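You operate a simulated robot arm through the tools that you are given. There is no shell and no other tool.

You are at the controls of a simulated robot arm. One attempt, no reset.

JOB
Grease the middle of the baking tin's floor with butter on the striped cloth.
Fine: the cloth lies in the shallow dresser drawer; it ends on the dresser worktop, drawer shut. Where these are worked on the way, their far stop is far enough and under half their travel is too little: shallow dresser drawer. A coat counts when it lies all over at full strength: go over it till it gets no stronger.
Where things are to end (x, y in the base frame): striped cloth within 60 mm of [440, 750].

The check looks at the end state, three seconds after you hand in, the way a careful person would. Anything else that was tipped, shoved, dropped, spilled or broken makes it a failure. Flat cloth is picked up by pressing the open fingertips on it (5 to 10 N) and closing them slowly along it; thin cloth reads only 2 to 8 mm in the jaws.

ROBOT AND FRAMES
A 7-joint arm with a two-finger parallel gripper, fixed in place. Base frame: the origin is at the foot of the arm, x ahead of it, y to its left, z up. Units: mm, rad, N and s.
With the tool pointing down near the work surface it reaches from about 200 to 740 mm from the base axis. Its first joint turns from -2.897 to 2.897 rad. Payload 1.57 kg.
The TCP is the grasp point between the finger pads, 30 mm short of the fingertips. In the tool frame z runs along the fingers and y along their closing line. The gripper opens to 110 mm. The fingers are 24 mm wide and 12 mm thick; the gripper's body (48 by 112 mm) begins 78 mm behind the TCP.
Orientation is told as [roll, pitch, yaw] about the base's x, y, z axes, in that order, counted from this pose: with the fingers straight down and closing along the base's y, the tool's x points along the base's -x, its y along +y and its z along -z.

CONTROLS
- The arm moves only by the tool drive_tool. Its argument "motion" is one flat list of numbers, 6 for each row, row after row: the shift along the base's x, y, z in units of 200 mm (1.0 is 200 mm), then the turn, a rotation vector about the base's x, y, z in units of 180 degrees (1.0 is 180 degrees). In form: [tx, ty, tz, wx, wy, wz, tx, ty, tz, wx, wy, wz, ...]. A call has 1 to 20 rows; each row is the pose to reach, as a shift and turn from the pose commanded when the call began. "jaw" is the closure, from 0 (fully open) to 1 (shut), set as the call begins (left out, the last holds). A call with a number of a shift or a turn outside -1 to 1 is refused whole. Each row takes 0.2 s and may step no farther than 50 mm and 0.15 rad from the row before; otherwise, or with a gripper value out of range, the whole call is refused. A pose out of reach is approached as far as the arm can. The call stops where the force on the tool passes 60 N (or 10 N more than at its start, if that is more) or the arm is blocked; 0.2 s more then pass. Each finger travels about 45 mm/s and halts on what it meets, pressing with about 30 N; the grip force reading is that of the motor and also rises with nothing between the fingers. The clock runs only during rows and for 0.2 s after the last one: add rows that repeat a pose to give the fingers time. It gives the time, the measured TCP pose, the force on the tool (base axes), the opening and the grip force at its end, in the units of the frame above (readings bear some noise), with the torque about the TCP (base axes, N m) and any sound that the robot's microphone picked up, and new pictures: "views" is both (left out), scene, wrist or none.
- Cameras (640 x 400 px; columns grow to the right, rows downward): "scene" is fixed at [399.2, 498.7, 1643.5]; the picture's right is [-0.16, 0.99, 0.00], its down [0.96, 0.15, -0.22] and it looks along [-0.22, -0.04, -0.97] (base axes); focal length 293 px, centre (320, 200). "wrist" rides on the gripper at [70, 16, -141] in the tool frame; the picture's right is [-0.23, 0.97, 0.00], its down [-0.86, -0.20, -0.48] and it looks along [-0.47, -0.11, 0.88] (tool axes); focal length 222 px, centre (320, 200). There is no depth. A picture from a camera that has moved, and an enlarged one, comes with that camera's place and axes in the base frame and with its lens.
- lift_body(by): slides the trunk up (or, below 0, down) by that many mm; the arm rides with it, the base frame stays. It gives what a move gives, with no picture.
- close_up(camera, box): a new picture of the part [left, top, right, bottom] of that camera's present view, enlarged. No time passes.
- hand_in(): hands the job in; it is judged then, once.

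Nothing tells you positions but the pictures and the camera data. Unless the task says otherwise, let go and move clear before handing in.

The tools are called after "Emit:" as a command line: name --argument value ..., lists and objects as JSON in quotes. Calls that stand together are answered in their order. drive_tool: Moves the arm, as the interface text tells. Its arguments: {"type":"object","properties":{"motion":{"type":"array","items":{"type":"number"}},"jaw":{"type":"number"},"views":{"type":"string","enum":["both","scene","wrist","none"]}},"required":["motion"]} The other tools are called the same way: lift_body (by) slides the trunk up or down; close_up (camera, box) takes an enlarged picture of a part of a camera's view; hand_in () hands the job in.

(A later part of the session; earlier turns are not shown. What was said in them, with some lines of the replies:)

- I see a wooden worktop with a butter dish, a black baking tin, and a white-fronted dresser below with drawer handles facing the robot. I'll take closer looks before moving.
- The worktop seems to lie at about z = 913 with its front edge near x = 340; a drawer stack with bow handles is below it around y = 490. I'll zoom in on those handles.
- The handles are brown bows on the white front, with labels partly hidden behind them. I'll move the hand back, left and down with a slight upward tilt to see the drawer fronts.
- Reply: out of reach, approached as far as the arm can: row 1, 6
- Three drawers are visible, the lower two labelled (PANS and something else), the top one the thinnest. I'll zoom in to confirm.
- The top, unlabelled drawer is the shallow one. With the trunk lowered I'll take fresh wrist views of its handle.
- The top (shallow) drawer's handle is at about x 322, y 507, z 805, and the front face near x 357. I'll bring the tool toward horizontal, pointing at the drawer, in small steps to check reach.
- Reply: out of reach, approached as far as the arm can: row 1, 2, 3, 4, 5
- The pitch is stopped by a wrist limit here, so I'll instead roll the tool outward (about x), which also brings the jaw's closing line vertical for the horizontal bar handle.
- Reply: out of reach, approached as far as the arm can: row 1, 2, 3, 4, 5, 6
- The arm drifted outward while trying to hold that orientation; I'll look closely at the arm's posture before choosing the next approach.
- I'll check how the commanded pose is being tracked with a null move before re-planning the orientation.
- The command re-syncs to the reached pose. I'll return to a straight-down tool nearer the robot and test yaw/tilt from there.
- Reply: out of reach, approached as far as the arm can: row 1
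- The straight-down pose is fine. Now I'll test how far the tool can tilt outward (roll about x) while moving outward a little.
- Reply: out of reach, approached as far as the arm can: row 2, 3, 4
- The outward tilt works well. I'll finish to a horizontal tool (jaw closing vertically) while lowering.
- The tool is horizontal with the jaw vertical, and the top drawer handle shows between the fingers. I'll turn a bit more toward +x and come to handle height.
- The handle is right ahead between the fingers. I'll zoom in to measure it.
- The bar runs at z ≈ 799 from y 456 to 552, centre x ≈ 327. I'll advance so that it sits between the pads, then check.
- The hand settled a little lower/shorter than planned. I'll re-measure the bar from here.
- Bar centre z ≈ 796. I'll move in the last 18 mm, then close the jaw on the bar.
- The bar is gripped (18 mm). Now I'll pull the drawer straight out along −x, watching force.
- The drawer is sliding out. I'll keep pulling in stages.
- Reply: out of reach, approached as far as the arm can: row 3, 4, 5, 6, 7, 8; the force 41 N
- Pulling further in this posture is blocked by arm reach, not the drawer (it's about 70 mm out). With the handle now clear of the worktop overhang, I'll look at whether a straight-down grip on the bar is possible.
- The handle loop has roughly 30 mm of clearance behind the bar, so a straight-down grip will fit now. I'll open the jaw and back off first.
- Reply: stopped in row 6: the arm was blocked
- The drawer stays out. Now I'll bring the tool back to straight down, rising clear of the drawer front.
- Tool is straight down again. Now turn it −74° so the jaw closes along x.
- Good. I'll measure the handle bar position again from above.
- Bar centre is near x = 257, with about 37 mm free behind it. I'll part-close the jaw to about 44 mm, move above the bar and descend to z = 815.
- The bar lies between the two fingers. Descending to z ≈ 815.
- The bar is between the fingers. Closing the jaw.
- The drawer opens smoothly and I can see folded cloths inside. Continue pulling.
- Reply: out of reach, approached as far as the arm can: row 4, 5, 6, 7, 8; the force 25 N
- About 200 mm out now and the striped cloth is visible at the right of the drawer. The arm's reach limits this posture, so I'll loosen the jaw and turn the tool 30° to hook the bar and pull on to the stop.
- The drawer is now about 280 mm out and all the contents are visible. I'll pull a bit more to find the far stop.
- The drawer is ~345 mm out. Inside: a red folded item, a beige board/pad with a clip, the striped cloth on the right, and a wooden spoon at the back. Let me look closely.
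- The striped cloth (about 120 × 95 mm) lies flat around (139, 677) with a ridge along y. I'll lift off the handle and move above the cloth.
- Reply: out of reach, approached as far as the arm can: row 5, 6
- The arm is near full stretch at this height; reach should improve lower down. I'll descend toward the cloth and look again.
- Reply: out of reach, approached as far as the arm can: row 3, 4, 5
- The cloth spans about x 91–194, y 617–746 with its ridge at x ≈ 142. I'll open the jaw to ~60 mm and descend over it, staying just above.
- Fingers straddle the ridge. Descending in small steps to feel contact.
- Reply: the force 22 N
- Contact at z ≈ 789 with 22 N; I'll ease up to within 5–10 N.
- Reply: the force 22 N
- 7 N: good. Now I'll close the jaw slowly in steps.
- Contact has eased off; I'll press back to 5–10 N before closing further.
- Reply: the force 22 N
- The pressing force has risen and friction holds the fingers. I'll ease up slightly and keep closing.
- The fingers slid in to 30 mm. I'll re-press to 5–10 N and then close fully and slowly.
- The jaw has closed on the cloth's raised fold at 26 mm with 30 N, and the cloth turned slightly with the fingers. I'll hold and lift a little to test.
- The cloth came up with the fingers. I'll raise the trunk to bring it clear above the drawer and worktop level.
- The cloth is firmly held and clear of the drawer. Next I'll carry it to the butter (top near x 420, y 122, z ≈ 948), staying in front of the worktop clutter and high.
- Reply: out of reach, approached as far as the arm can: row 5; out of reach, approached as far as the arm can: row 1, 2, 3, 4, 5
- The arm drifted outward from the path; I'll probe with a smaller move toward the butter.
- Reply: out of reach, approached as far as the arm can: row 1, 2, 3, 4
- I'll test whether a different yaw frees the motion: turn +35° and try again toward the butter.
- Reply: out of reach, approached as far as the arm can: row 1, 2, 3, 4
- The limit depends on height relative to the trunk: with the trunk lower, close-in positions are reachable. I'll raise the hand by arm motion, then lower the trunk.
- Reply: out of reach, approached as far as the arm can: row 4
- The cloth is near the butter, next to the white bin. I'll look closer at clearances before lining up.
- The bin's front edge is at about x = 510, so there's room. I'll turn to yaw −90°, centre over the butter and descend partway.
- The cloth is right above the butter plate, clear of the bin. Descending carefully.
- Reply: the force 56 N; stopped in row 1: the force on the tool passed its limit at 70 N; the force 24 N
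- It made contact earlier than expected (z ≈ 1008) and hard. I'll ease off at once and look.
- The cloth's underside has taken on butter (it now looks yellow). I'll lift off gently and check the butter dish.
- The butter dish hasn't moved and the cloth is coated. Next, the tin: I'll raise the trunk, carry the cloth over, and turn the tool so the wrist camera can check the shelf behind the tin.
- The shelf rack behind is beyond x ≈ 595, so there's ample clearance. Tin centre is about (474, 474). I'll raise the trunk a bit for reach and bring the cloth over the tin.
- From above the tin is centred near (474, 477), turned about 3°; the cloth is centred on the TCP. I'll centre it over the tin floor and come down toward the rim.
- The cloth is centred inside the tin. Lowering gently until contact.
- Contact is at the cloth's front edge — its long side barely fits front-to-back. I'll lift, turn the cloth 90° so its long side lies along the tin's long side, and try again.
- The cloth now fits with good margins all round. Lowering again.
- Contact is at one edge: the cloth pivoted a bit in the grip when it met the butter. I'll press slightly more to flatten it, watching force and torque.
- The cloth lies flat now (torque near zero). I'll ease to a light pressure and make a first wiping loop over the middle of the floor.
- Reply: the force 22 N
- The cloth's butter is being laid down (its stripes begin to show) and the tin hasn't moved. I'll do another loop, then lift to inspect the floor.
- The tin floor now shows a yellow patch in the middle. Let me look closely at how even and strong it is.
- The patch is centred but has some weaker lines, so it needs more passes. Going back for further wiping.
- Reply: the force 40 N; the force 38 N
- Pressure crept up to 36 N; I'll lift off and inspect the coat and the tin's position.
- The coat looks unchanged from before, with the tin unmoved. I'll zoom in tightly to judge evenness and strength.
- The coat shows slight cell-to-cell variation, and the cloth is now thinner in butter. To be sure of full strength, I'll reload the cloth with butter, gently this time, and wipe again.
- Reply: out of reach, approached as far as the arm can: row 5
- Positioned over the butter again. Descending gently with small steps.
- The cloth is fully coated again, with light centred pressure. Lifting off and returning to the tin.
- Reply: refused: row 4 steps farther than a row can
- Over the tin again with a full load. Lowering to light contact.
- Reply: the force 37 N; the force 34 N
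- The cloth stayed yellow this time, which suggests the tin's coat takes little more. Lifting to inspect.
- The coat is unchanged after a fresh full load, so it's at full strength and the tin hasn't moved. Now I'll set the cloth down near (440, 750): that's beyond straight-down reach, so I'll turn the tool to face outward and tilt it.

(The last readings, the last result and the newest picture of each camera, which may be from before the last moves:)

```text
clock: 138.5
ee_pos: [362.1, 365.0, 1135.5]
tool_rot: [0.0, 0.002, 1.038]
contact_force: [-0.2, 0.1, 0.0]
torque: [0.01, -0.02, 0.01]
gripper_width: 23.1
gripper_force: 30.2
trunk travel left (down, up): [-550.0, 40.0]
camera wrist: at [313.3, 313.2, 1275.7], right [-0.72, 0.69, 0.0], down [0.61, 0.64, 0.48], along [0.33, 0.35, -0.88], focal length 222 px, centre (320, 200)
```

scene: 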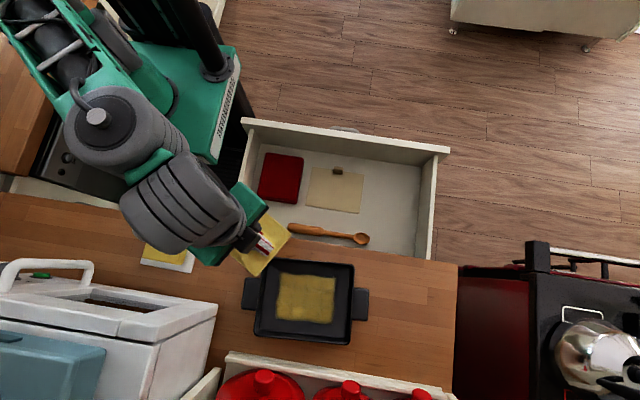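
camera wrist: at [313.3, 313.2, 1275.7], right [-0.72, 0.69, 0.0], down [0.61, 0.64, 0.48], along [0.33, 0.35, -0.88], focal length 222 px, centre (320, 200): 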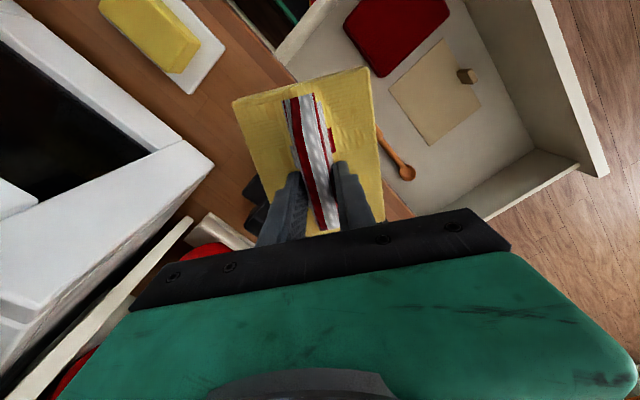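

Now tilt the tool outward (42° about the jaw's closing axis) while moving toward the target area, kept high.

Emit:
drive_tool --motion '[0.01, 0.12, 0, 0.0251, -0.0148, 0, 0.02, 0.24, 0, 0.0503, -0.0296, 0, 0.03, 0.36, 0, 0.0754, -0.0444, 0, 0.04, 0.48, 0, 0.1006, -0.0592, 0, 0.05, 0.6, 0, 0.1257, -0.0739, 0, 0.06, 0.72, 0, 0.1508, -0.0887, 0, 0.07, 0.84, 0, 0.176, -0.1035, 0, 0.08, 0.95, 0, 0.2011, -0.1183, 0]' --views "none"

Emit:
drive_tool --motion '[0.05, 0.19, -0.02, 0, 0, 0, 0.1, 0.38, -0.05, 0, 0, 0, 0.15, 0.55, -0.1, 0, 0, 0, 0.19, 0.76, -0.15, 0, 0, 0, 0.19, 0.76, -0.2, 0, 0, 0]' --views "both"

```text
clock: 140.3
ee_pos: [378.3, 555.0, 1135.3]
tool_rot: [0.002, -0.733, 1.037]
contact_force: [-0.4, 0.4, -0.3]
torque: [0.02, 0.01, 0.0]
gripper_width: 23.0
gripper_force: 29.6
trunk travel left (down, up): [-550.0, 40.0]
```

```text
clock: 141.5
ee_pos: [416.4, 707.1, 1094.4]
tool_rot: [0.003, -0.73, 1.038]
contact_force: [-1.1, -0.9, 0.2]
torque: [-0.05, 0.02, 0.0]
gripper_width: 23.1
gripper_force: 30.2
trunk travel left (down, up): [-550.0, 40.0]
camera wrist: at [328.4, 589.9, 1152.7], right [-0.75, 0.64, 0.15], down [0.33, 0.17, 0.93], along [0.57, 0.75, -0.34], focal length 222 px, centre (320, 200)
```

scene: 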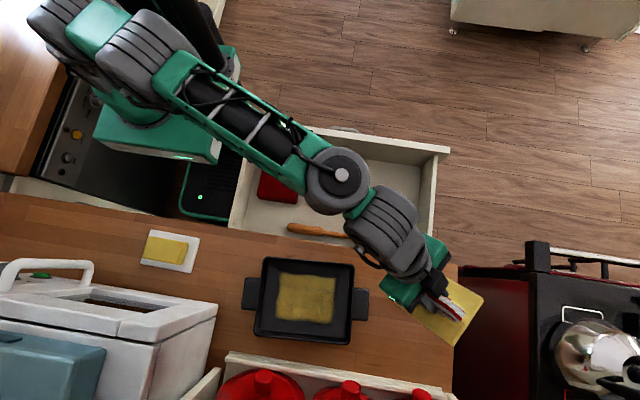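
wrist: 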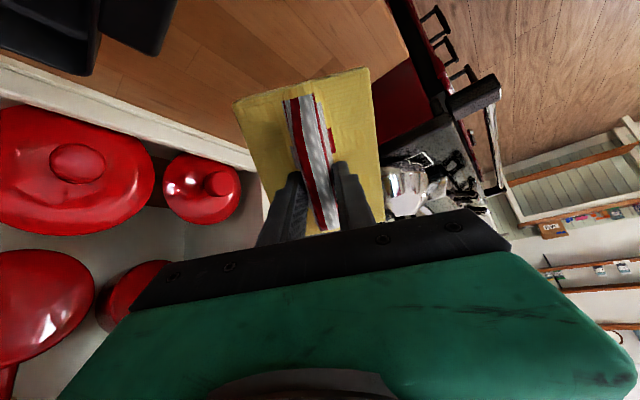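

The cloth is right over the target area with clear worktop beneath. Descending until its near edge touches.

Emit:
drive_tool --motion '[0, 0, -0.15, 0, 0, 0, 0, 0, -0.3, 0, 0, 0, 0, 0, -0.42, 0, 0, 0, 0, 0, -0.42, 0, 0, 0]' --views "both"

```text
clock: 142.5
ee_pos: [417.4, 706.2, 1009.8]
tool_rot: [0.001, -0.732, 1.035]
contact_force: [0.7, 0.1, -0.6]
torque: [-0.03, 0.01, -0.02]
gripper_width: 23.1
gripper_force: 30.2
trunk travel left (down, up): [-550.0, 40.0]
camera wrist: at [328.4, 588.7, 1067.1], right [-0.75, 0.64, 0.15], down [0.33, 0.17, 0.93], along [0.57, 0.75, -0.34], focal length 222 px, centre (320, 200)
```

scene: 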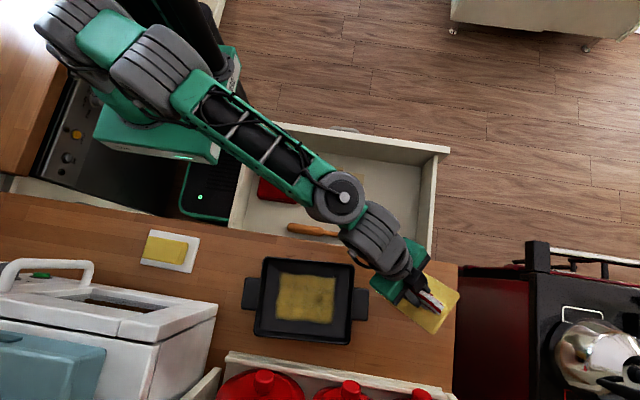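
wrist: 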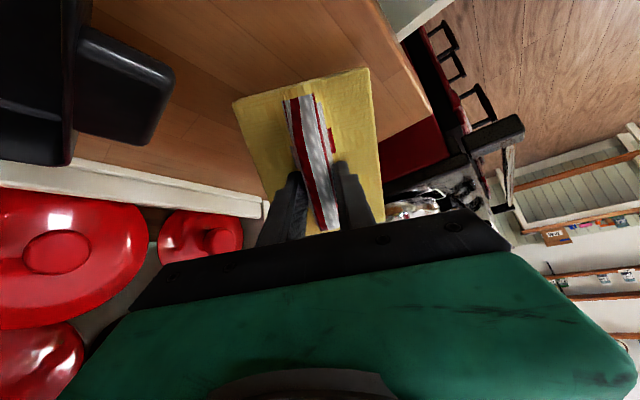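

I'll shift slightly inward (for margin from the worktop's right edge) and step down to contact.

Emit:
drive_tool --motion '[-0.03, -0.05, -0.02, 0, 0, 0, -0.03, -0.05, -0.05, 0, 0, 0, -0.03, -0.05, -0.06, 0, 0, 0]' --views "none"

Emit:
drive_tool --motion '[0, 0, -0.015, 0, 0, 0, 0, 0, -0.025, 0, 0, 0]' --views "none"

```text
clock: 143.3
ee_pos: [409.7, 695.7, 997.3]
tool_rot: [0.001, -0.731, 1.036]
contact_force: [0.4, -0.2, -0.1]
torque: [-0.07, 0.02, 0.01]
gripper_width: 23.2
gripper_force: 29.8
trunk travel left (down, up): [-550.0, 40.0]
```

```text
clock: 143.9
ee_pos: [410.2, 695.9, 999.5]
tool_rot: [0.002, -0.738, 1.038]
contact_force: [-1.9, -4.0, 15.8]
torque: [-0.66, 0.28, -0.03]
gripper_width: 23.2
gripper_force: 30.1
trunk travel left (down, up): [-550.0, 40.0]
```

The near edge touches (16 N). I'll press down gradually so the cloth pivots flat in the grip.

Emit:
drive_tool --motion '[0, 0, -0.01, 0, 0, 0, 0, 0, -0.02, 0, 0, 0]' --views "none"

Emit:
drive_tool --motion '[0, 0, -0.01, 0, 0, 0, 0, 0, -0.02, 0, 0, 0]' --views "wrist"

```text
clock: 144.5
ee_pos: [410.3, 696.3, 997.8]
tool_rot: [0.003, -0.745, 1.036]
contact_force: [-0.7, -0.6, 33.3]
torque: [-0.78, 0.39, -0.03]
gripper_width: 23.3
gripper_force: 30.0
trunk travel left (down, up): [-550.0, 40.0]
```

```text
clock: 145.1
ee_pos: [410.8, 696.0, 996.8]
tool_rot: [0.004, -0.75, 1.035]
contact_force: [0.3, 0.5, 41.5]
torque: [-0.88, 0.38, 0.01]
gripper_width: 23.2
gripper_force: 29.9
trunk travel left (down, up): [-550.0, 40.0]
camera wrist: at [322.1, 578.6, 1052.9], right [-0.75, 0.64, 0.16], down [0.33, 0.16, 0.93], along [0.57, 0.75, -0.33], focal length 222 px, centre (320, 200)
```

wrist: 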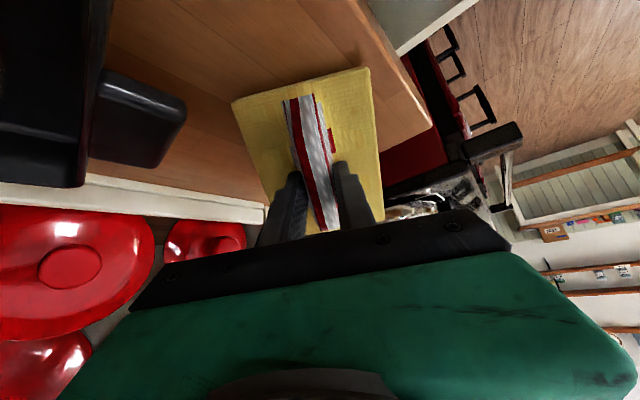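

It won't pivot under press, so I'll ease off, reduce the tilt as far as reach allows, touch the near edge down lightly, and release slowly so it settles flat.

Emit:
drive_tool --motion '[0, 0, 0.04, 0, 0, 0, 0, 0, 0.08, -0.02, 0.012, 0, 0, 0, 0.08, -0.0431, 0.0254, 0, 0, 0, 0.08, -0.0431, 0.0254, 0]' --views "none"

Emit:
drive_tool --motion '[0, 0, -0.03, 0, 0, 0, 0, 0, -0.06, 0, 0, 0]' --views "none"

```text
clock: 146.1
ee_pos: [409.1, 695.9, 999.0]
tool_rot: [-0.001, -0.567, 1.038]
contact_force: [0.6, -0.3, -0.9]
torque: [-0.01, 0.01, -0.02]
gripper_width: 23.1
gripper_force: 30.2
trunk travel left (down, up): [-550.0, 40.0]
```

```text
clock: 146.7
ee_pos: [410.6, 696.8, 992.6]
tool_rot: [0.001, -0.576, 1.037]
contact_force: [-0.6, -2.2, 8.5]
torque: [-0.49, 0.21, -0.02]
gripper_width: 23.1
gripper_force: 29.7
trunk travel left (down, up): [-550.0, 40.0]
```

Reach still allows less tilt; I'll reduce it further.

Emit:
drive_tool --motion '[0, 0, 0.04, 0, 0, 0, 0, 0, 0.04, -0.02, 0.0118, 0, 0, 0, 0.04, -0.035, 0.0206, 0, 0, 0, 0.04, -0.035, 0.0206, 0]' --views "none"

```text
clock: 147.7
ee_pos: [410.9, 698.3, 998.8]
tool_rot: [-0.001, -0.446, 1.038]
contact_force: [0.5, 0.3, -1.0]
torque: [0.0, 0.02, 0.01]
gripper_width: 23.1
gripper_force: 30.3
trunk travel left (down, up): [-550.0, 40.0]
```

Emit:
drive_tool --motion '[0, 0, 0, -0.02, 0.0118, 0, 0, 0, 0, -0.0412, 0.0242, 0, 0, 0, 0, -0.0412, 0.0242, 0]' --views "none"

```text
clock: 148.5
ee_pos: [386.6, 679.4, 997.3]
tool_rot: [-0.001, -0.298, 1.038]
contact_force: [-0.3, 0.0, -0.5]
torque: [-0.03, -0.04, 0.04]
gripper_width: 23.2
gripper_force: 29.9
out of reach, approached as far as the arm can: row 2, 3
trunk travel left (down, up): [-550.0, 40.0]
```

Too little tilt pulls the hand inward; I'll go back to about 24° tilt at (410, 698).

Emit:
drive_tool --motion '[0.04, 0.03, 0, 0.015, -0.0088, 0, 0.08, 0.06, 0, 0.0315, -0.0185, 0, 0.12, 0.095, 0, 0.0357, -0.021, 0, 0.12, 0.095, 0, 0.0357, -0.021, 0]' --views "both"

```text
clock: 149.5
ee_pos: [411.0, 698.4, 995.1]
tool_rot: [-0.001, -0.426, 1.038]
contact_force: [0.5, -0.2, -0.2]
torque: [0.01, -0.01, 0.01]
gripper_width: 23.2
gripper_force: 30.4
trunk travel left (down, up): [-550.0, 40.0]
camera wrist: at [335.6, 602.7, 1094.4], right [-0.73, 0.67, 0.09], down [0.47, 0.4, 0.79], along [0.49, 0.62, -0.61], focal length 222 px, centre (320, 200)
```

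scene: 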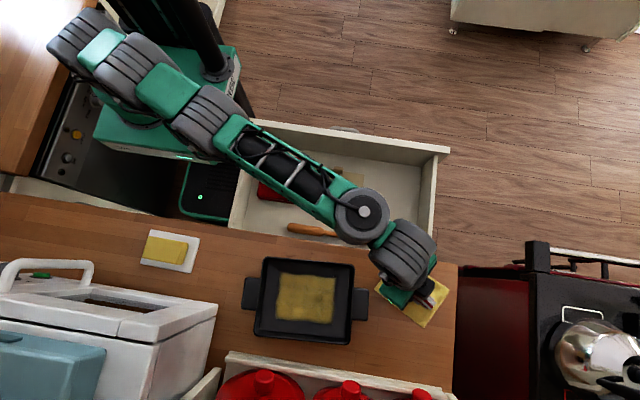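
wrist: 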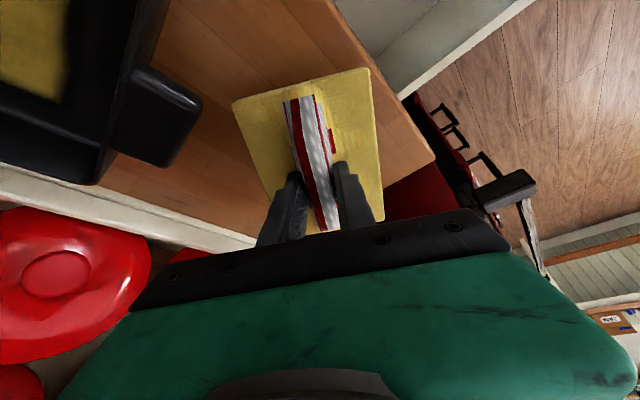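

Good posture. Lowering to light contact at the near edge.

Emit:
drive_tool --motion '[0, 0, -0.025, 0, 0, 0, 0, 0, -0.045, 0, 0, 0]' --views "none"

Emit:
drive_tool --motion '[0, 0, -0.01, 0, 0, 0, 0, 0, -0.015, 0, 0, 0]' --views "none"

```text
clock: 150.1
ee_pos: [412.2, 699.3, 986.7]
tool_rot: [-0.001, -0.426, 1.037]
contact_force: [0.2, 0.2, 1.9]
torque: [-0.11, 0.04, 0.0]
gripper_width: 23.1
gripper_force: 30.1
trunk travel left (down, up): [-550.0, 40.0]
```

```text
clock: 150.7
ee_pos: [412.2, 697.9, 986.3]
tool_rot: [0.0, -0.433, 1.038]
contact_force: [-0.8, 1.0, 13.0]
torque: [-0.5, 0.28, -0.05]
gripper_width: 23.3
gripper_force: 29.5
trunk travel left (down, up): [-550.0, 40.0]
```

With this lever arm the cloth should pivot flat as it did in the tin. Pressing gradually.

Emit:
drive_tool --motion '[0, 0, -0.01, 0, 0, 0, 0, 0, -0.015, 0, 0, 0]' --views "none"

Emit:
drive_tool --motion '[0, 0, -0.01, 0, 0, 0, 0, 0, -0.02, 0, 0, 0]' --views "wrist"

```text
clock: 151.3
ee_pos: [410.9, 698.0, 986.1]
tool_rot: [0.002, -0.435, 1.035]
contact_force: [3.4, 4.3, 28.0]
torque: [-0.87, 0.45, -0.01]
gripper_width: 23.3
gripper_force: 30.5
trunk travel left (down, up): [-550.0, 40.0]
```

```text
clock: 151.9
ee_pos: [410.6, 699.1, 984.0]
tool_rot: [0.002, -0.442, 1.038]
contact_force: [4.9, 5.5, 37.7]
torque: [-1.23, 0.65, 0.05]
gripper_width: 23.4
gripper_force: 30.0
trunk travel left (down, up): [-550.0, 40.0]
camera wrist: at [335.1, 602.0, 1082.2], right [-0.73, 0.67, 0.1], down [0.46, 0.39, 0.8], along [0.5, 0.63, -0.6], focal length 222 px, centre (320, 200)
```

wrist: 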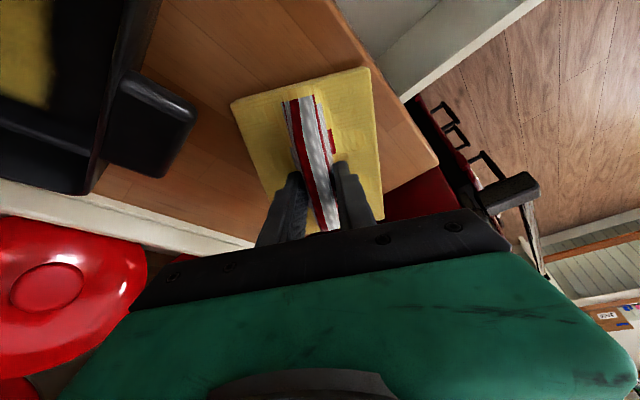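

It holds firmly; I'll ease off to light contact and open the jaw slowly so the cloth settles.

Emit:
drive_tool --motion '[0, 0, 0.02, 0, 0, 0, 0, 0, 0.022, 0, 0, 0, 0, 0, 0.022, 0, 0, 0]' --views "none"

Emit:
drive_tool --motion '[0, 0, 0, 0, 0, 0]' --jaw 0.78 --views "none"

Emit:
drive_tool --motion '[0, 0, 0, 0, 0, 0]' --jaw 0.74 --views "both"

```text
clock: 152.7
ee_pos: [410.7, 699.0, 984.7]
tool_rot: [0.002, -0.435, 1.037]
contact_force: [5.2, 8.8, 26.3]
torque: [-0.56, 0.37, 0.02]
gripper_width: 23.4
gripper_force: 30.0
trunk travel left (down, up): [-550.0, 40.0]
```

```text
clock: 153.1
ee_pos: [411.4, 698.7, 976.9]
tool_rot: [-0.001, -0.422, 1.04]
contact_force: [-0.3, 0.1, -0.3]
torque: [-0.01, -0.02, 0.0]
gripper_width: 24.6
gripper_force: 0.0
trunk travel left (down, up): [-550.0, 40.0]
```

```text
clock: 153.5
ee_pos: [411.2, 699.2, 979.6]
tool_rot: [0.001, -0.424, 1.037]
contact_force: [-0.4, 0.2, -1.4]
torque: [0.02, -0.01, 0.03]
gripper_width: 28.7
gripper_force: 0.2
trunk travel left (down, up): [-550.0, 40.0]
camera wrist: at [335.5, 602.9, 1078.4], right [-0.73, 0.67, 0.09], down [0.47, 0.4, 0.79], along [0.49, 0.62, -0.61], focal length 222 px, centre (320, 200)
```

scene: 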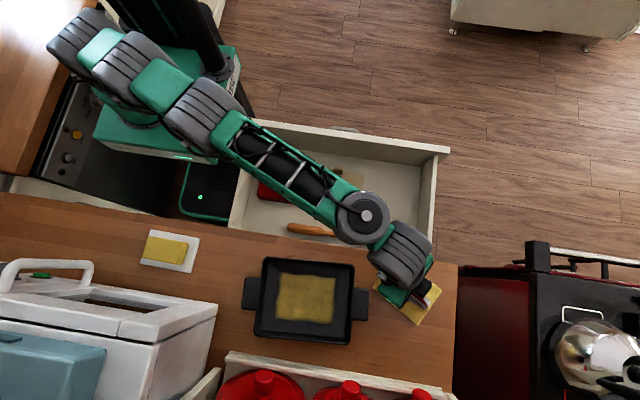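
wrist: 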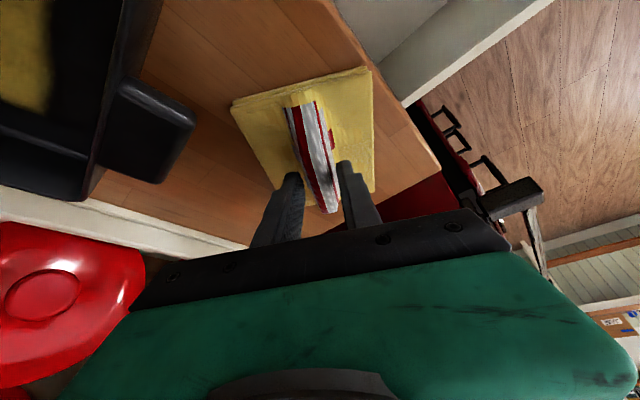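

The cloth has settled on the worktop. I'll open wider and retract along the tool axis.

Emit:
drive_tool --motion '[0, 0, 0, 0, 0, 0, 0, 0, 0, 0, 0, 0]' --jaw 0.6 --views "none"

Emit:
drive_tool --motion '[-0.021, -0.035, 0.091, 0, 0, 0, -0.052, -0.088, 0.228, 0, 0, 0, -0.094, -0.159, 0.41, 0, 0, 0, -0.136, -0.23, 0.592, 0, 0, 0, -0.18, -0.3, 0.75, 0, 0, 0]' --views "both"

```text
clock: 154.1
ee_pos: [411.5, 699.2, 979.5]
tool_rot: [-0.001, -0.424, 1.037]
contact_force: [-0.3, -0.4, -0.9]
torque: [0.0, 0.03, -0.05]
gripper_width: 44.0
gripper_force: 0.1
trunk travel left (down, up): [-550.0, 40.0]
```

```text
clock: 155.3
ee_pos: [372.1, 639.9, 1129.4]
tool_rot: [0.0, -0.427, 1.039]
contact_force: [-0.5, 0.1, -0.4]
torque: [-0.01, 0.01, 0.02]
gripper_width: 44.1
gripper_force: 0.0
trunk travel left (down, up): [-550.0, 40.0]
camera wrist: at [297.6, 543.3, 1228.4], right [-0.73, 0.67, 0.09], down [0.47, 0.4, 0.79], along [0.49, 0.62, -0.61], focal length 222 px, centre (320, 200)
```

scene: 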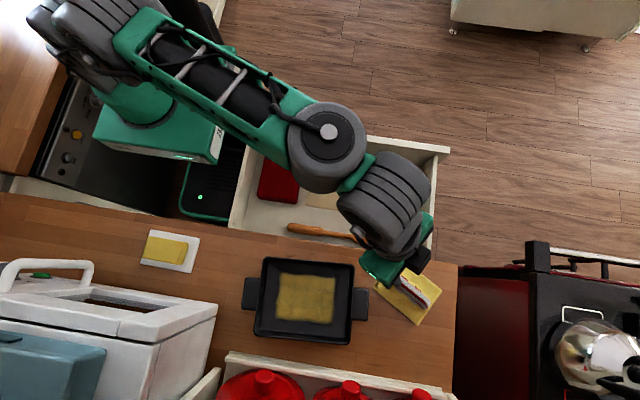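
wrist: 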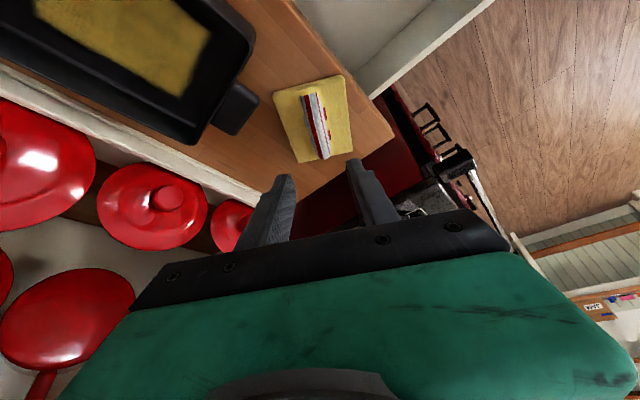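

The cloth lies flat on the worktop. I'll move the arm aside to measure where it ended up.

Emit:
drive_tool --motion '[-0.1, -0.2, 0.1, 0, 0, 0, -0.2, -0.4, 0.1, 0, 0, 0, -0.3, -0.6, 0.1, 0, 0, 0]' --views "none"

Emit:
close_up --camera "scene" --box '[360, 240, 480, 350]'

Emit:
close_up --camera "wrist" --box '[160, 0, 480, 200]'

```text
clock: 156.1
ee_pos: [314.4, 515.6, 1150.6]
tool_rot: [-0.001, -0.428, 1.038]
contact_force: [-0.7, -0.6, 0.4]
torque: [0.06, 0.01, 0.01]
gripper_width: 44.1
gripper_force: 0.0
trunk travel left (down, up): [-550.0, 40.0]
```

```text
3.64 times, centred on (420, 295) of scene
camera zoom: at [399.2, 498.7, 1643.5], right [-0.16, 0.99, 0.0], down [0.96, 0.15, -0.22], along [-0.22, -0.04, -0.97], focal length 1066 px, centre (-44, -146)
```

zoom: 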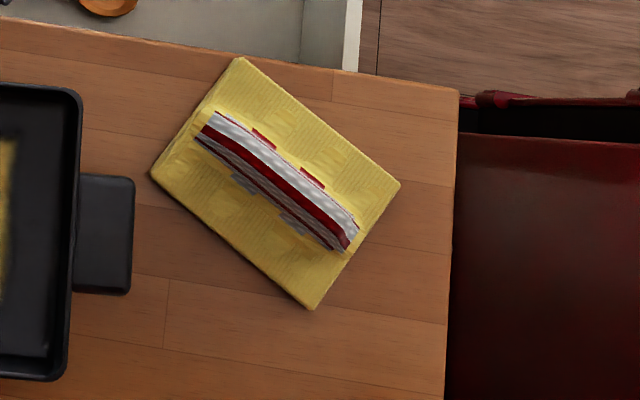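

```text
2.00 times, centred on (320, 100) of wrist
camera zoom: at [238.6, 420.2, 1250.0], right [-0.73, 0.67, 0.09], down [0.47, 0.4, 0.79], along [0.49, 0.62, -0.61], focal length 444 px, centre (320, 400)
```

zoom: 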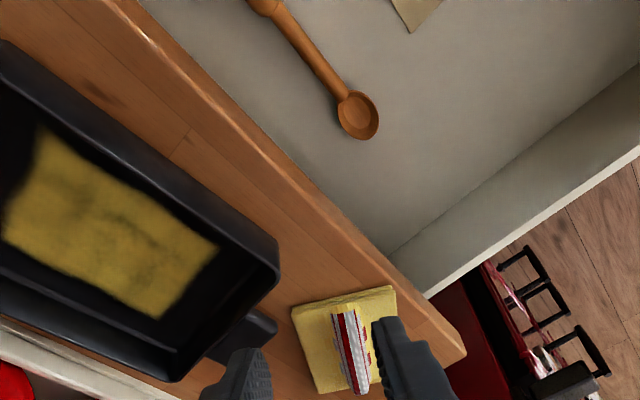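

Estimates agree the cloth's centre is near (418, 709) — about 45–48 mm from the target point, inside the 60 mm. Now to shut the drawer: I'll straighten the tool, turn it to yaw 0 and go in front of the handle.

Emit:
drive_tool --motion '[-0.05, 0, 0, -0.0392, 0.023, 0, -0.1, 0, 0, -0.0783, 0.0461, 0, -0.15, 0, 0, -0.1175, 0.0691, 0, -0.2, 0, 0, -0.1175, 0.0691, 0]' --jaw 1 --views "none"

Emit:
drive_tool --motion '[-0.12, 0, 0, 0, 0, -0.0413, -0.24, 0, 0, 0, 0, -0.0826, -0.36, 0, 0, 0, 0, -0.1239, -0.48, 0, 0, 0, 0, -0.1652, -0.6, 0, 0, 0, 0, -0.2065, -0.72, 0, 0, 0, 0, -0.2478, -0.84, 0, 0, 0, 0, -0.2891, -0.95, 0, 0, 0, 0, -0.3304]' --views "both"

```text
clock: 157.1
ee_pos: [274.2, 518.0, 1149.2]
tool_rot: [0.0, 0.003, 1.038]
contact_force: [-0.5, 0.5, -0.4]
torque: [-0.02, 0.01, 0.01]
gripper_width: 0.2
gripper_force: 20.9
trunk travel left (down, up): [-550.0, 40.0]
```

```text
clock: 158.9
ee_pos: [82.2, 519.4, 1149.1]
tool_rot: [0.001, 0.003, -0.002]
contact_force: [-0.3, 0.2, 0.1]
torque: [-0.01, 0.0, -0.01]
gripper_width: 0.0
gripper_force: 20.9
trunk travel left (down, up): [-550.0, 40.0]
camera wrist: at [13.9, 536.3, 1288.8], right [0.23, 0.97, 0.0], down [0.86, -0.2, 0.48], along [0.46, -0.11, -0.88], focal length 222 px, centre (320, 200)
```

scene: 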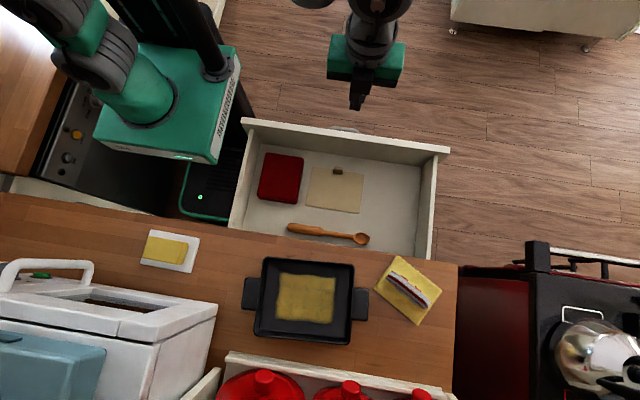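
wrist: 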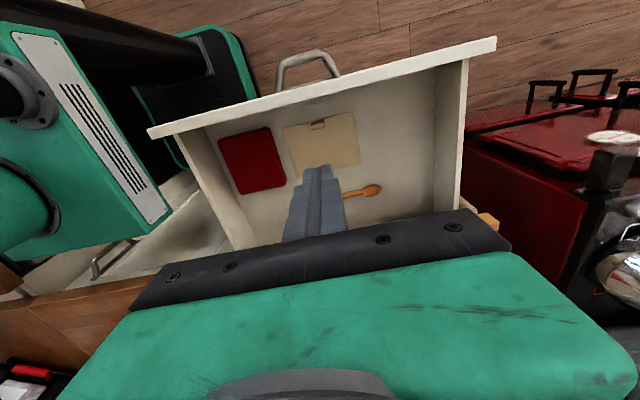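

The handle bar is near x ≈ −25…−31. I'll go in front of it (x ≈ −80), lower the trunk, and descend.

Emit:
drive_tool --motion '[-0.2, -0.02, 0, 0, 0, 0, -0.4, -0.04, 0, 0, 0, 0, -0.6, -0.055, 0, 0, 0, 0, -0.81, -0.055, 0, 0, 0, 0, -0.81, -0.055, 0, 0, 0, 0]' --views "none"

Emit:
lift_body --by -200

Emit:
close_up --camera "wrist" --box '[0, 0, 640, 400]'

```text
clock: 160.1
ee_pos: [-77.6, 507.0, 1149.5]
tool_rot: [0.0, 0.001, -0.001]
contact_force: [0.3, 0.2, 0.8]
torque: [-0.01, 0.02, -0.01]
gripper_width: 0.1
gripper_force: 21.8
trunk travel left (down, up): [-550.0, 40.0]
```

```text
clock: 162.2
ee_pos: [-77.5, 507.6, 950.2]
tool_rot: [0.0, 0.002, 0.0]
contact_force: [-0.2, -0.2, 0.4]
torque: [-0.01, 0.01, 0.0]
gripper_width: 0.0
gripper_force: 21.1
trunk travel left (down, up): [-350.0, 240.0]
```

```text
1.00 times, centred on (320, 200) of wrist (not enlarged: the box is as wide or as high as the picture)
camera zoom: at [-146.3, 523.8, 1090.4], right [0.23, 0.97, 0.0], down [0.86, -0.2, 0.48], along [0.46, -0.11, -0.88], focal length 222 px, centre (320, 200)
```

zoom: 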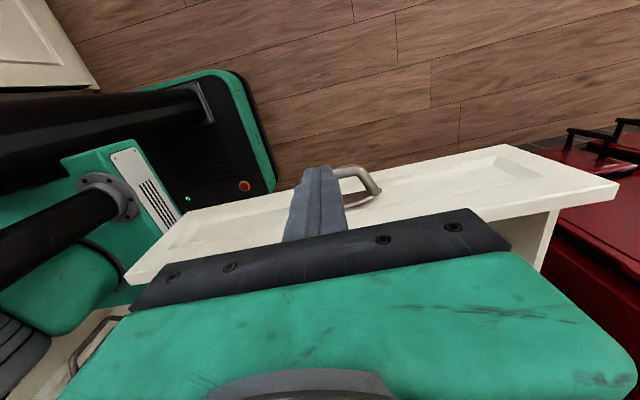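

Descending in front of the handle to bar height.

Emit:
drive_tool --motion '[0, 0, -0.15, 0, 0, 0, 0, 0, -0.3, 0, 0, 0, 0, 0, -0.45, 0, 0, 0, 0, 0, -0.6, 0, 0, 0, 0, 0, -0.675, 0, 0, 0, 0, 0, -0.675, 0, 0, 0]' --views "both"

```text
clock: 163.6
ee_pos: [-77.2, 505.9, 814.9]
tool_rot: [0.0, 0.001, -0.002]
contact_force: [0.5, 0.5, 0.0]
torque: [0.01, -0.02, 0.01]
gripper_width: 0.0
gripper_force: 21.4
trunk travel left (down, up): [-350.0, 240.0]
camera wrist: at [-146.6, 523.0, 955.0], right [0.23, 0.97, 0.0], down [0.86, -0.2, 0.48], along [0.46, -0.11, -0.88], focal length 222 px, centre (320, 200)
```

scene: 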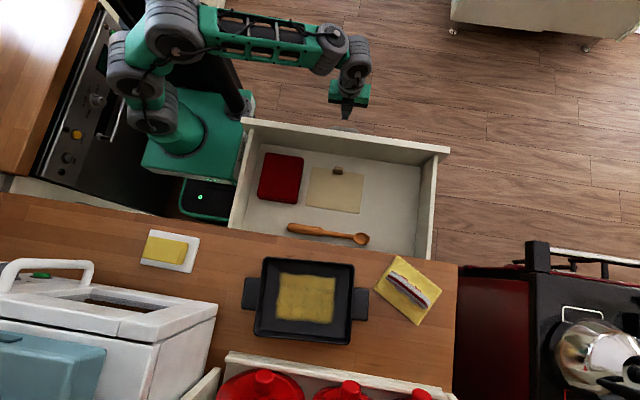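
wrist: 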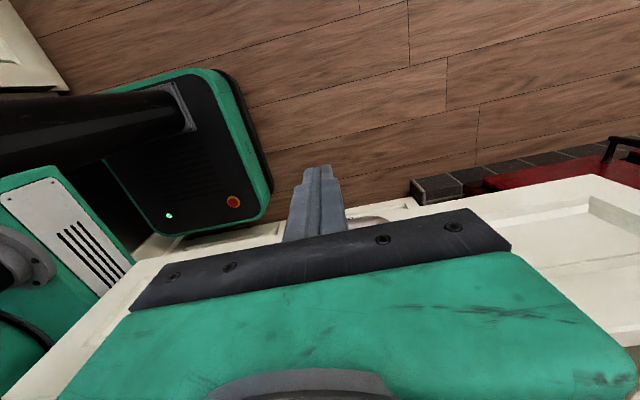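

Now pushing the drawer shut via the handle bar, slowly so nothing inside slides.

Emit:
drive_tool --motion '[0.05, 0, 0, 0, 0, 0, 0.1, 0, 0, 0, 0, 0, 0.15, 0, 0, 0, 0, 0, 0.2, 0, 0, 0, 0, 0, 0.25, 0, 0, 0, 0, 0, 0.3, 0, 0, 0, 0, 0, 0.35, 0, 0, 0, 0, 0, 0.4, 0, 0, 0, 0, 0]' --views "scene"

```text
clock: 165.4
ee_pos: [2.7, 506.6, 815.1]
tool_rot: [-0.001, 0.003, -0.003]
contact_force: [-0.4, -0.9, -0.9]
torque: [0.0, -0.01, -0.02]
gripper_width: 0.2
gripper_force: 21.4
trunk travel left (down, up): [-350.0, 240.0]
```

scene: 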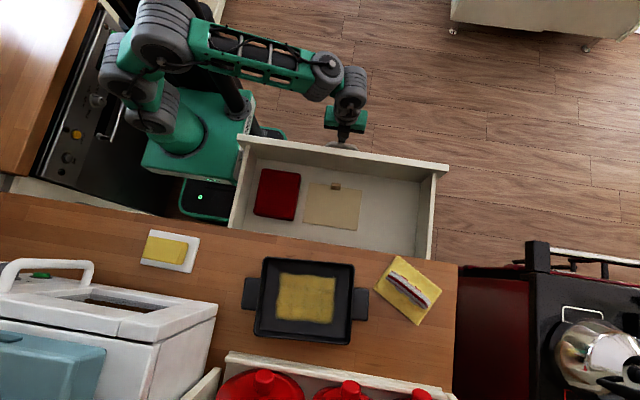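

The drawer is moving in cleanly. Continue.

Emit:
drive_tool --motion '[0.07, 0, 0, 0, 0, 0, 0.14, 0, 0, 0, 0, 0, 0.21, 0, 0, 0, 0, 0, 0.28, 0, 0, 0, 0, 0, 0.35, 0, 0, 0, 0, 0, 0.42, 0, 0, 0, 0, 0, 0.49, 0, 0, 0, 0, 0, 0.56, 0, 0, 0, 0, 0, 0.63, 0, 0, 0, 0, 0, 0.7, 0, 0, 0, 0, 0, 0.77, 0, 0, 0, 0, 0, 0.84, 0, 0, 0, 0, 0, 0.91, 0, 0, 0, 0, 0]' --views "scene"

```text
clock: 168.2
ee_pos: [184.8, 508.2, 814.7]
tool_rot: [0.0, 0.002, -0.002]
contact_force: [0.3, 0.0, -0.1]
torque: [0.01, 0.01, -0.01]
gripper_width: 0.1
gripper_force: 21.0
trunk travel left (down, up): [-350.0, 240.0]
```

scene: 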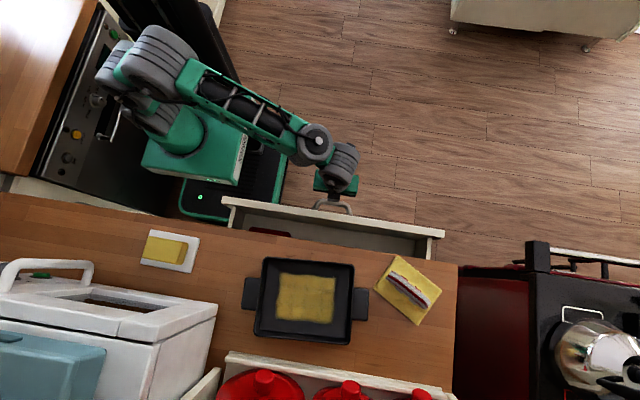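

Emit:
drive_tool --motion '[0.06, 0, 0, 0, 0, 0, 0.12, 0, 0, 0, 0, 0, 0.18, 0, 0, 0, 0, 0, 0.24, 0, 0, 0, 0, 0, 0.3, 0, 0, 0, 0, 0, 0.36, 0, 0, 0, 0, 0, 0.42, 0, 0, 0, 0, 0, 0.48, 0, 0, 0, 0, 0, 0.53, 0, 0, 0, 0, 0, 0.56, 0, 0, 0, 0, 0]' --views "both"

```text
clock: 170.4
ee_pos: [295.0, 506.4, 813.6]
tool_rot: [-0.002, 0.001, 0.002]
contact_force: [-11.3, -0.8, 0.1]
torque: [0.09, -1.18, -0.23]
gripper_width: 0.0
gripper_force: 21.3
trunk travel left (down, up): [-350.0, 240.0]
camera wrist: at [225.8, 523.5, 954.9], right [0.23, 0.97, 0.0], down [0.86, -0.2, 0.48], along [0.46, -0.11, -0.88], focal length 222 px, centre (320, 200)
```

scene: 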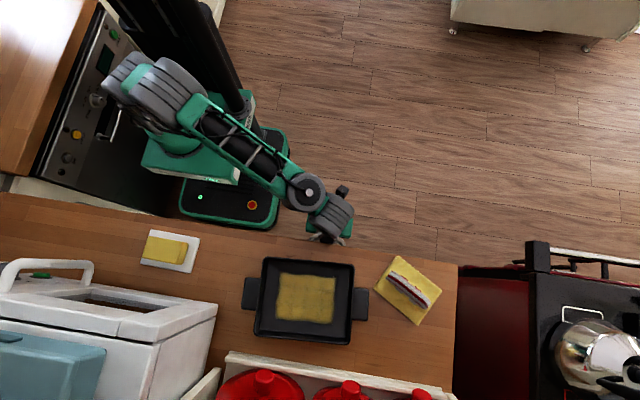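
wrist: 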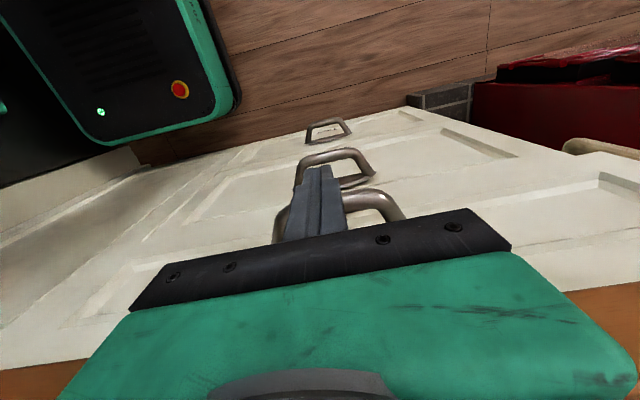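

There's an 11 N contact about 100 mm above the TCP — the wrist is meeting the worktop edge. I'll back off at once and check how far the drawer is shut.

Emit:
drive_tool --motion '[-0.05, 0, 0, 0, 0, 0, -0.15, 0, 0, 0, 0, 0, -0.25, 0, 0, 0, 0, 0]' --views "none"

Emit:
close_up --camera "scene" --box '[270, 215, 390, 290]'

Emit:
close_up --camera "wrist" --box '[0, 0, 640, 400]'

```text
clock: 171.2
ee_pos: [246.8, 506.5, 815.6]
tool_rot: [0.0, 0.002, 0.0]
contact_force: [-0.1, 0.0, 0.4]
torque: [0.0, -0.01, -0.05]
gripper_width: 0.0
gripper_force: 21.3
trunk travel left (down, up): [-350.0, 240.0]
```

```text
5.33 times, centred on (330, 252) of scene
camera zoom: at [399.2, 498.7, 1643.5], right [-0.16, 0.99, 0.0], down [0.96, 0.15, -0.22], along [-0.22, -0.04, -0.97], focal length 1563 px, centre (267, -80)
```

zoom: 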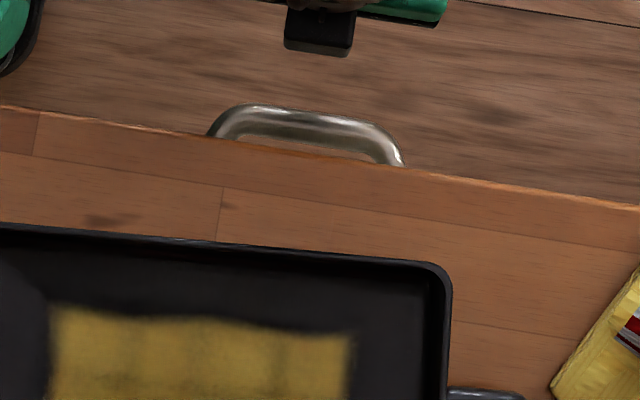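

```text
1.00 times, centred on (320, 200) of wrist (not enlarged: the box is as wide or as high as the picture)
camera zoom: at [177.8, 523.4, 955.4], right [0.23, 0.97, 0.0], down [0.86, -0.2, 0.48], along [0.46, -0.11, -0.88], focal length 222 px, centre (320, 200)
```

zoom: 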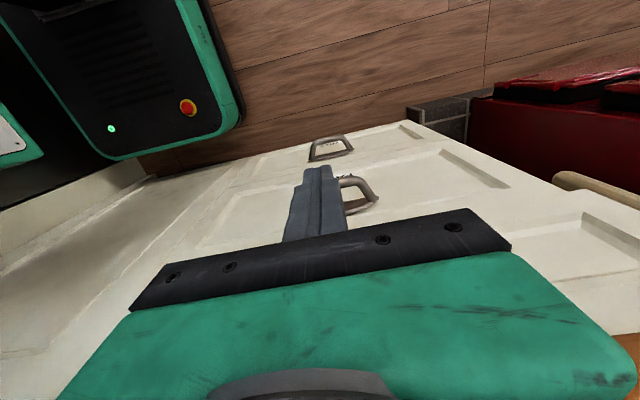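

About 14 mm remain. I'll tilt the tool so the fingertips lead (wrist stays clear of the worktop edge) and push the last bit.

Emit:
drive_tool --motion '[-0.05, 0, 0, 0.027, -0.027, 0, -0.05, 0, 0, 0.054, -0.054, 0, -0.05, 0, 0, 0.081, -0.081, 0, -0.05, 0, 0, 0.108, -0.108, 0, -0.05, 0, 0, 0.135, -0.135, 0, -0.05, 0, 0, 0.135, -0.135, 0]' --views "both"

```text
clock: 172.6
ee_pos: [237.0, 505.5, 815.4]
tool_rot: [0.45, -0.411, -0.096]
contact_force: [1.1, 0.5, 0.6]
torque: [-0.02, -0.01, 0.03]
gripper_width: 0.0
gripper_force: 21.4
trunk travel left (down, up): [-350.0, 240.0]
camera wrist: at [115.6, 471.8, 909.1], right [0.12, 0.87, 0.48], down [0.61, -0.45, 0.66], along [0.78, 0.21, -0.58], focal length 222 px, centre (320, 200)
```

scene: 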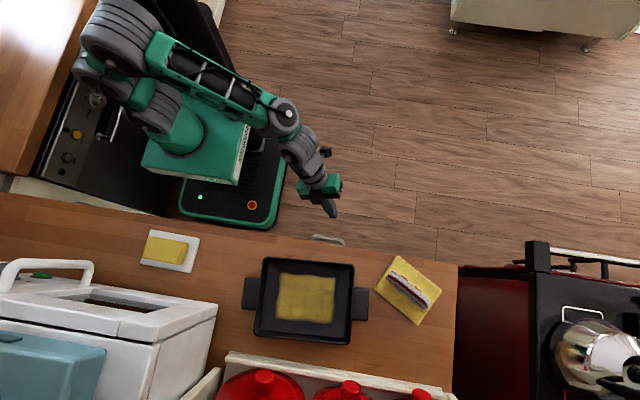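
wrist: 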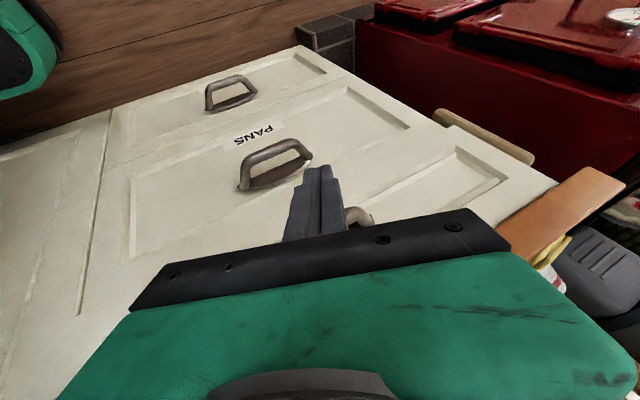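

Now push the handle the last bit with the leading fingertips.

Emit:
drive_tool --motion '[0.08, -0.02, -0.035, 0, 0, 0, 0.16, -0.04, -0.035, 0, 0, 0, 0.2, -0.04, -0.035, 0, 0, 0, 0.24, -0.04, -0.035, 0, 0, 0, 0.27, -0.04, -0.035, 0, 0, 0, 0.29, -0.04, -0.035, 0, 0, 0]' --views "none"

Emit:
close_up --camera "scene" --box '[270, 215, 390, 290]'

```text
clock: 174.0
ee_pos: [296.9, 498.5, 807.6]
tool_rot: [0.449, -0.407, -0.096]
contact_force: [-1.6, 0.6, -1.2]
torque: [-0.01, 0.06, 0.03]
gripper_width: 0.0
gripper_force: 21.7
trunk travel left (down, up): [-350.0, 240.0]
```

```text
5.33 times, centred on (330, 252) of scene
camera zoom: at [399.2, 498.7, 1643.5], right [-0.16, 0.99, 0.0], down [0.96, 0.15, -0.22], along [-0.22, -0.04, -0.97], focal length 1563 px, centre (267, -80)
```

zoom: 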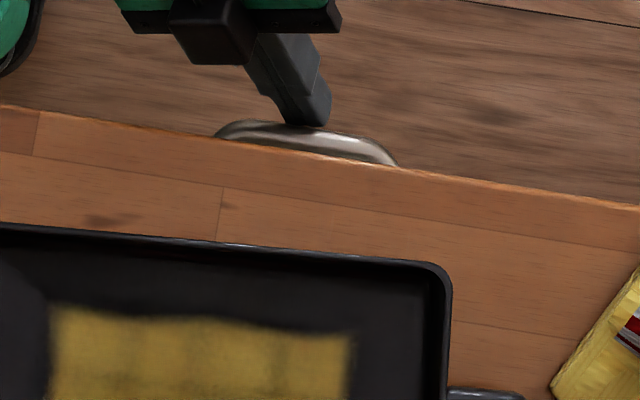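

A few millimetres left; continue gently until it meets the stop.

Emit:
drive_tool --motion '[0.015, 0, 0, 0, 0, 0, 0.03, 0, 0, 0, 0, 0, 0.04, 0, 0, 0, 0, 0]' --views "none"

Emit:
close_up --camera "scene" --box '[270, 215, 390, 290]'

```text
clock: 174.8
ee_pos: [302.4, 499.3, 806.9]
tool_rot: [0.449, -0.407, -0.088]
contact_force: [-15.7, -0.3, -0.8]
torque: [-0.11, 0.27, 0.14]
gripper_width: 0.2
gripper_force: 21.1
trunk travel left (down, up): [-350.0, 240.0]
```

```text
5.33 times, centred on (330, 252) of scene
camera zoom: at [399.2, 498.7, 1643.5], right [-0.16, 0.99, 0.0], down [0.96, 0.15, -0.22], along [-0.22, -0.04, -0.97], focal length 1563 px, centre (267, -80)
```

zoom: 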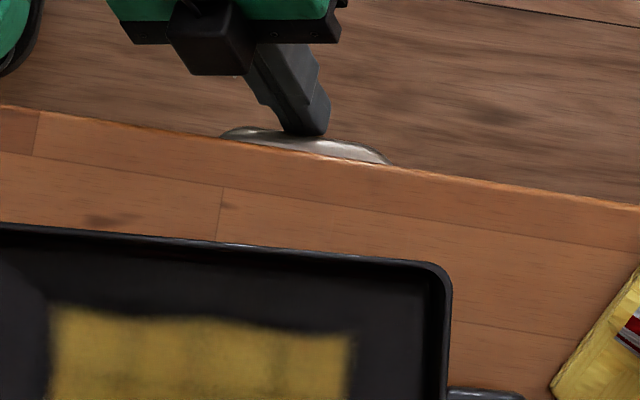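

The handle is back at its original closed position and the stop resists (16 N). Backing off, then rising clear for a final check.

Emit:
drive_tool --motion '[-0.05, 0, 0, 0, 0, 0, -0.15, 0, 0, 0, 0, 0, -0.3, 0, 0, 0, 0, 0, -0.45, 0, 0.1, 0, 0, 0, -0.55, 0, 0.3, 0, 0, 0, -0.6, 0, 0.5, 0, 0, 0, -0.65, 0, 0.7, 0, 0, 0]' --views "both"

Emit:
close_up --camera "scene" --box '[270, 215, 390, 290]'

Emit:
close_up --camera "scene" --box '[360, 240, 480, 350]'

Emit:
close_up --camera "scene" --box '[120, 200, 470, 400]'

```text
clock: 176.4
ee_pos: [173.4, 500.5, 947.5]
tool_rot: [0.448, -0.41, -0.094]
contact_force: [0.3, 0.6, 0.7]
torque: [0.01, -0.04, 0.01]
gripper_width: 0.0
gripper_force: 21.7
trunk travel left (down, up): [-350.0, 240.0]
camera wrist: at [52.0, 465.2, 1042.8], right [0.12, 0.87, 0.48], down [0.61, -0.45, 0.66], along [0.78, 0.21, -0.58], focal length 222 px, centre (320, 200)
```

scene: 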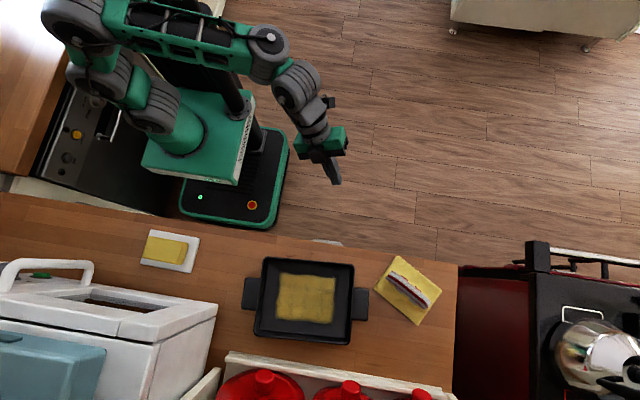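
wrist: 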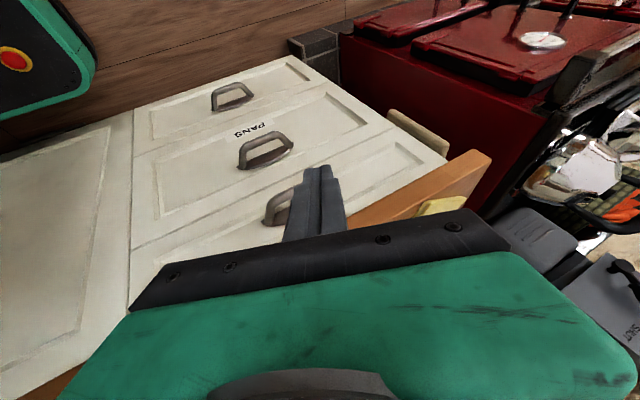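

```text
5.33 times, centred on (330, 252) of scene
camera zoom: at [399.2, 498.7, 1643.5], right [-0.16, 0.99, 0.0], down [0.96, 0.15, -0.22], along [-0.22, -0.04, -0.97], focal length 1563 px, centre (267, -80)
```

zoom: 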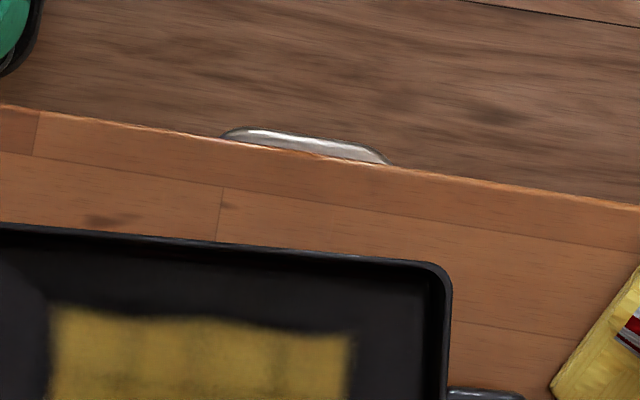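

```text
3.64 times, centred on (420, 295) of scene
camera zoom: at [399.2, 498.7, 1643.5], right [-0.16, 0.99, 0.0], down [0.96, 0.15, -0.22], along [-0.22, -0.04, -0.97], focal length 1066 px, centre (-44, -146)
```

zoom: 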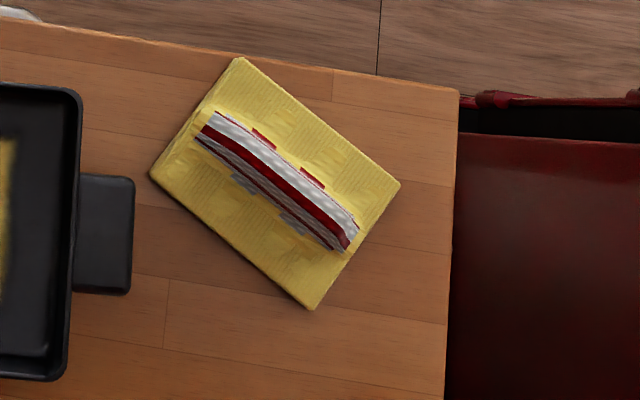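

```text
1.83 times, centred on (295, 300) of scene
camera zoom: at [399.2, 498.7, 1643.5], right [-0.16, 0.99, 0.0], down [0.96, 0.15, -0.22], along [-0.22, -0.04, -0.97], focal length 536 px, centre (366, 17)
```

zoom: 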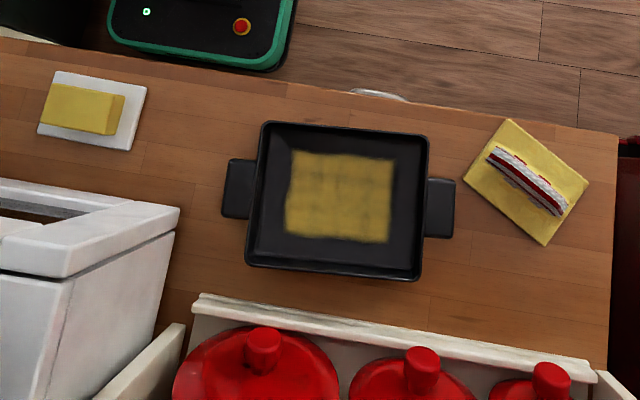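

Everything checks out:
- **Drawer:** the handle is exactly where it was at the start, so it is shut.
- **Tin and butter dish:** neither has moved, and the middle of the tin's floor carries an even coat. It got no stronger after I reloaded the cloth and wiped again.
- **Cloth:** it lies flat on the worktop, its centre about 45 mm from the target.

The gripper is empty and the arm is clear, so I'm handing in.

Emit:
hand_in

```text
The job is handed in.
```

I greased the middle of the tin's floor, left the striped cloth on the dresser worktop, shut the drawer and handed the job in. I haven't seen the check's result.

- **Coat:** I wiped the floor with the buttered cloth, then reloaded the cloth and wiped again. The second round made no visible difference, so I took the coat to be at full strength. Faint darker lines still show in the pictures.
- **Cloth:** it lies flat, and I estimate its centre at about (418, 709). That is roughly 45 mm from the target, against the 60 mm allowed. The camera and arm readings agreed to within about 10 mm.
- **Drawer:** I opened it about 345 mm but didn't pull it all the way to its far stop. I then pushed it shut until it met the stop, and the handle looks the same in the camera view as at the start.
- **Other objects:** the tin and butter dish show no movement in the pictures.
- **Harder contacts than intended:** the first touch on the butter peaked at about 70 N. The wrist also pressed the worktop edge with about 11 N while I was closing the drawer. The pictures show no lasting effect from either.
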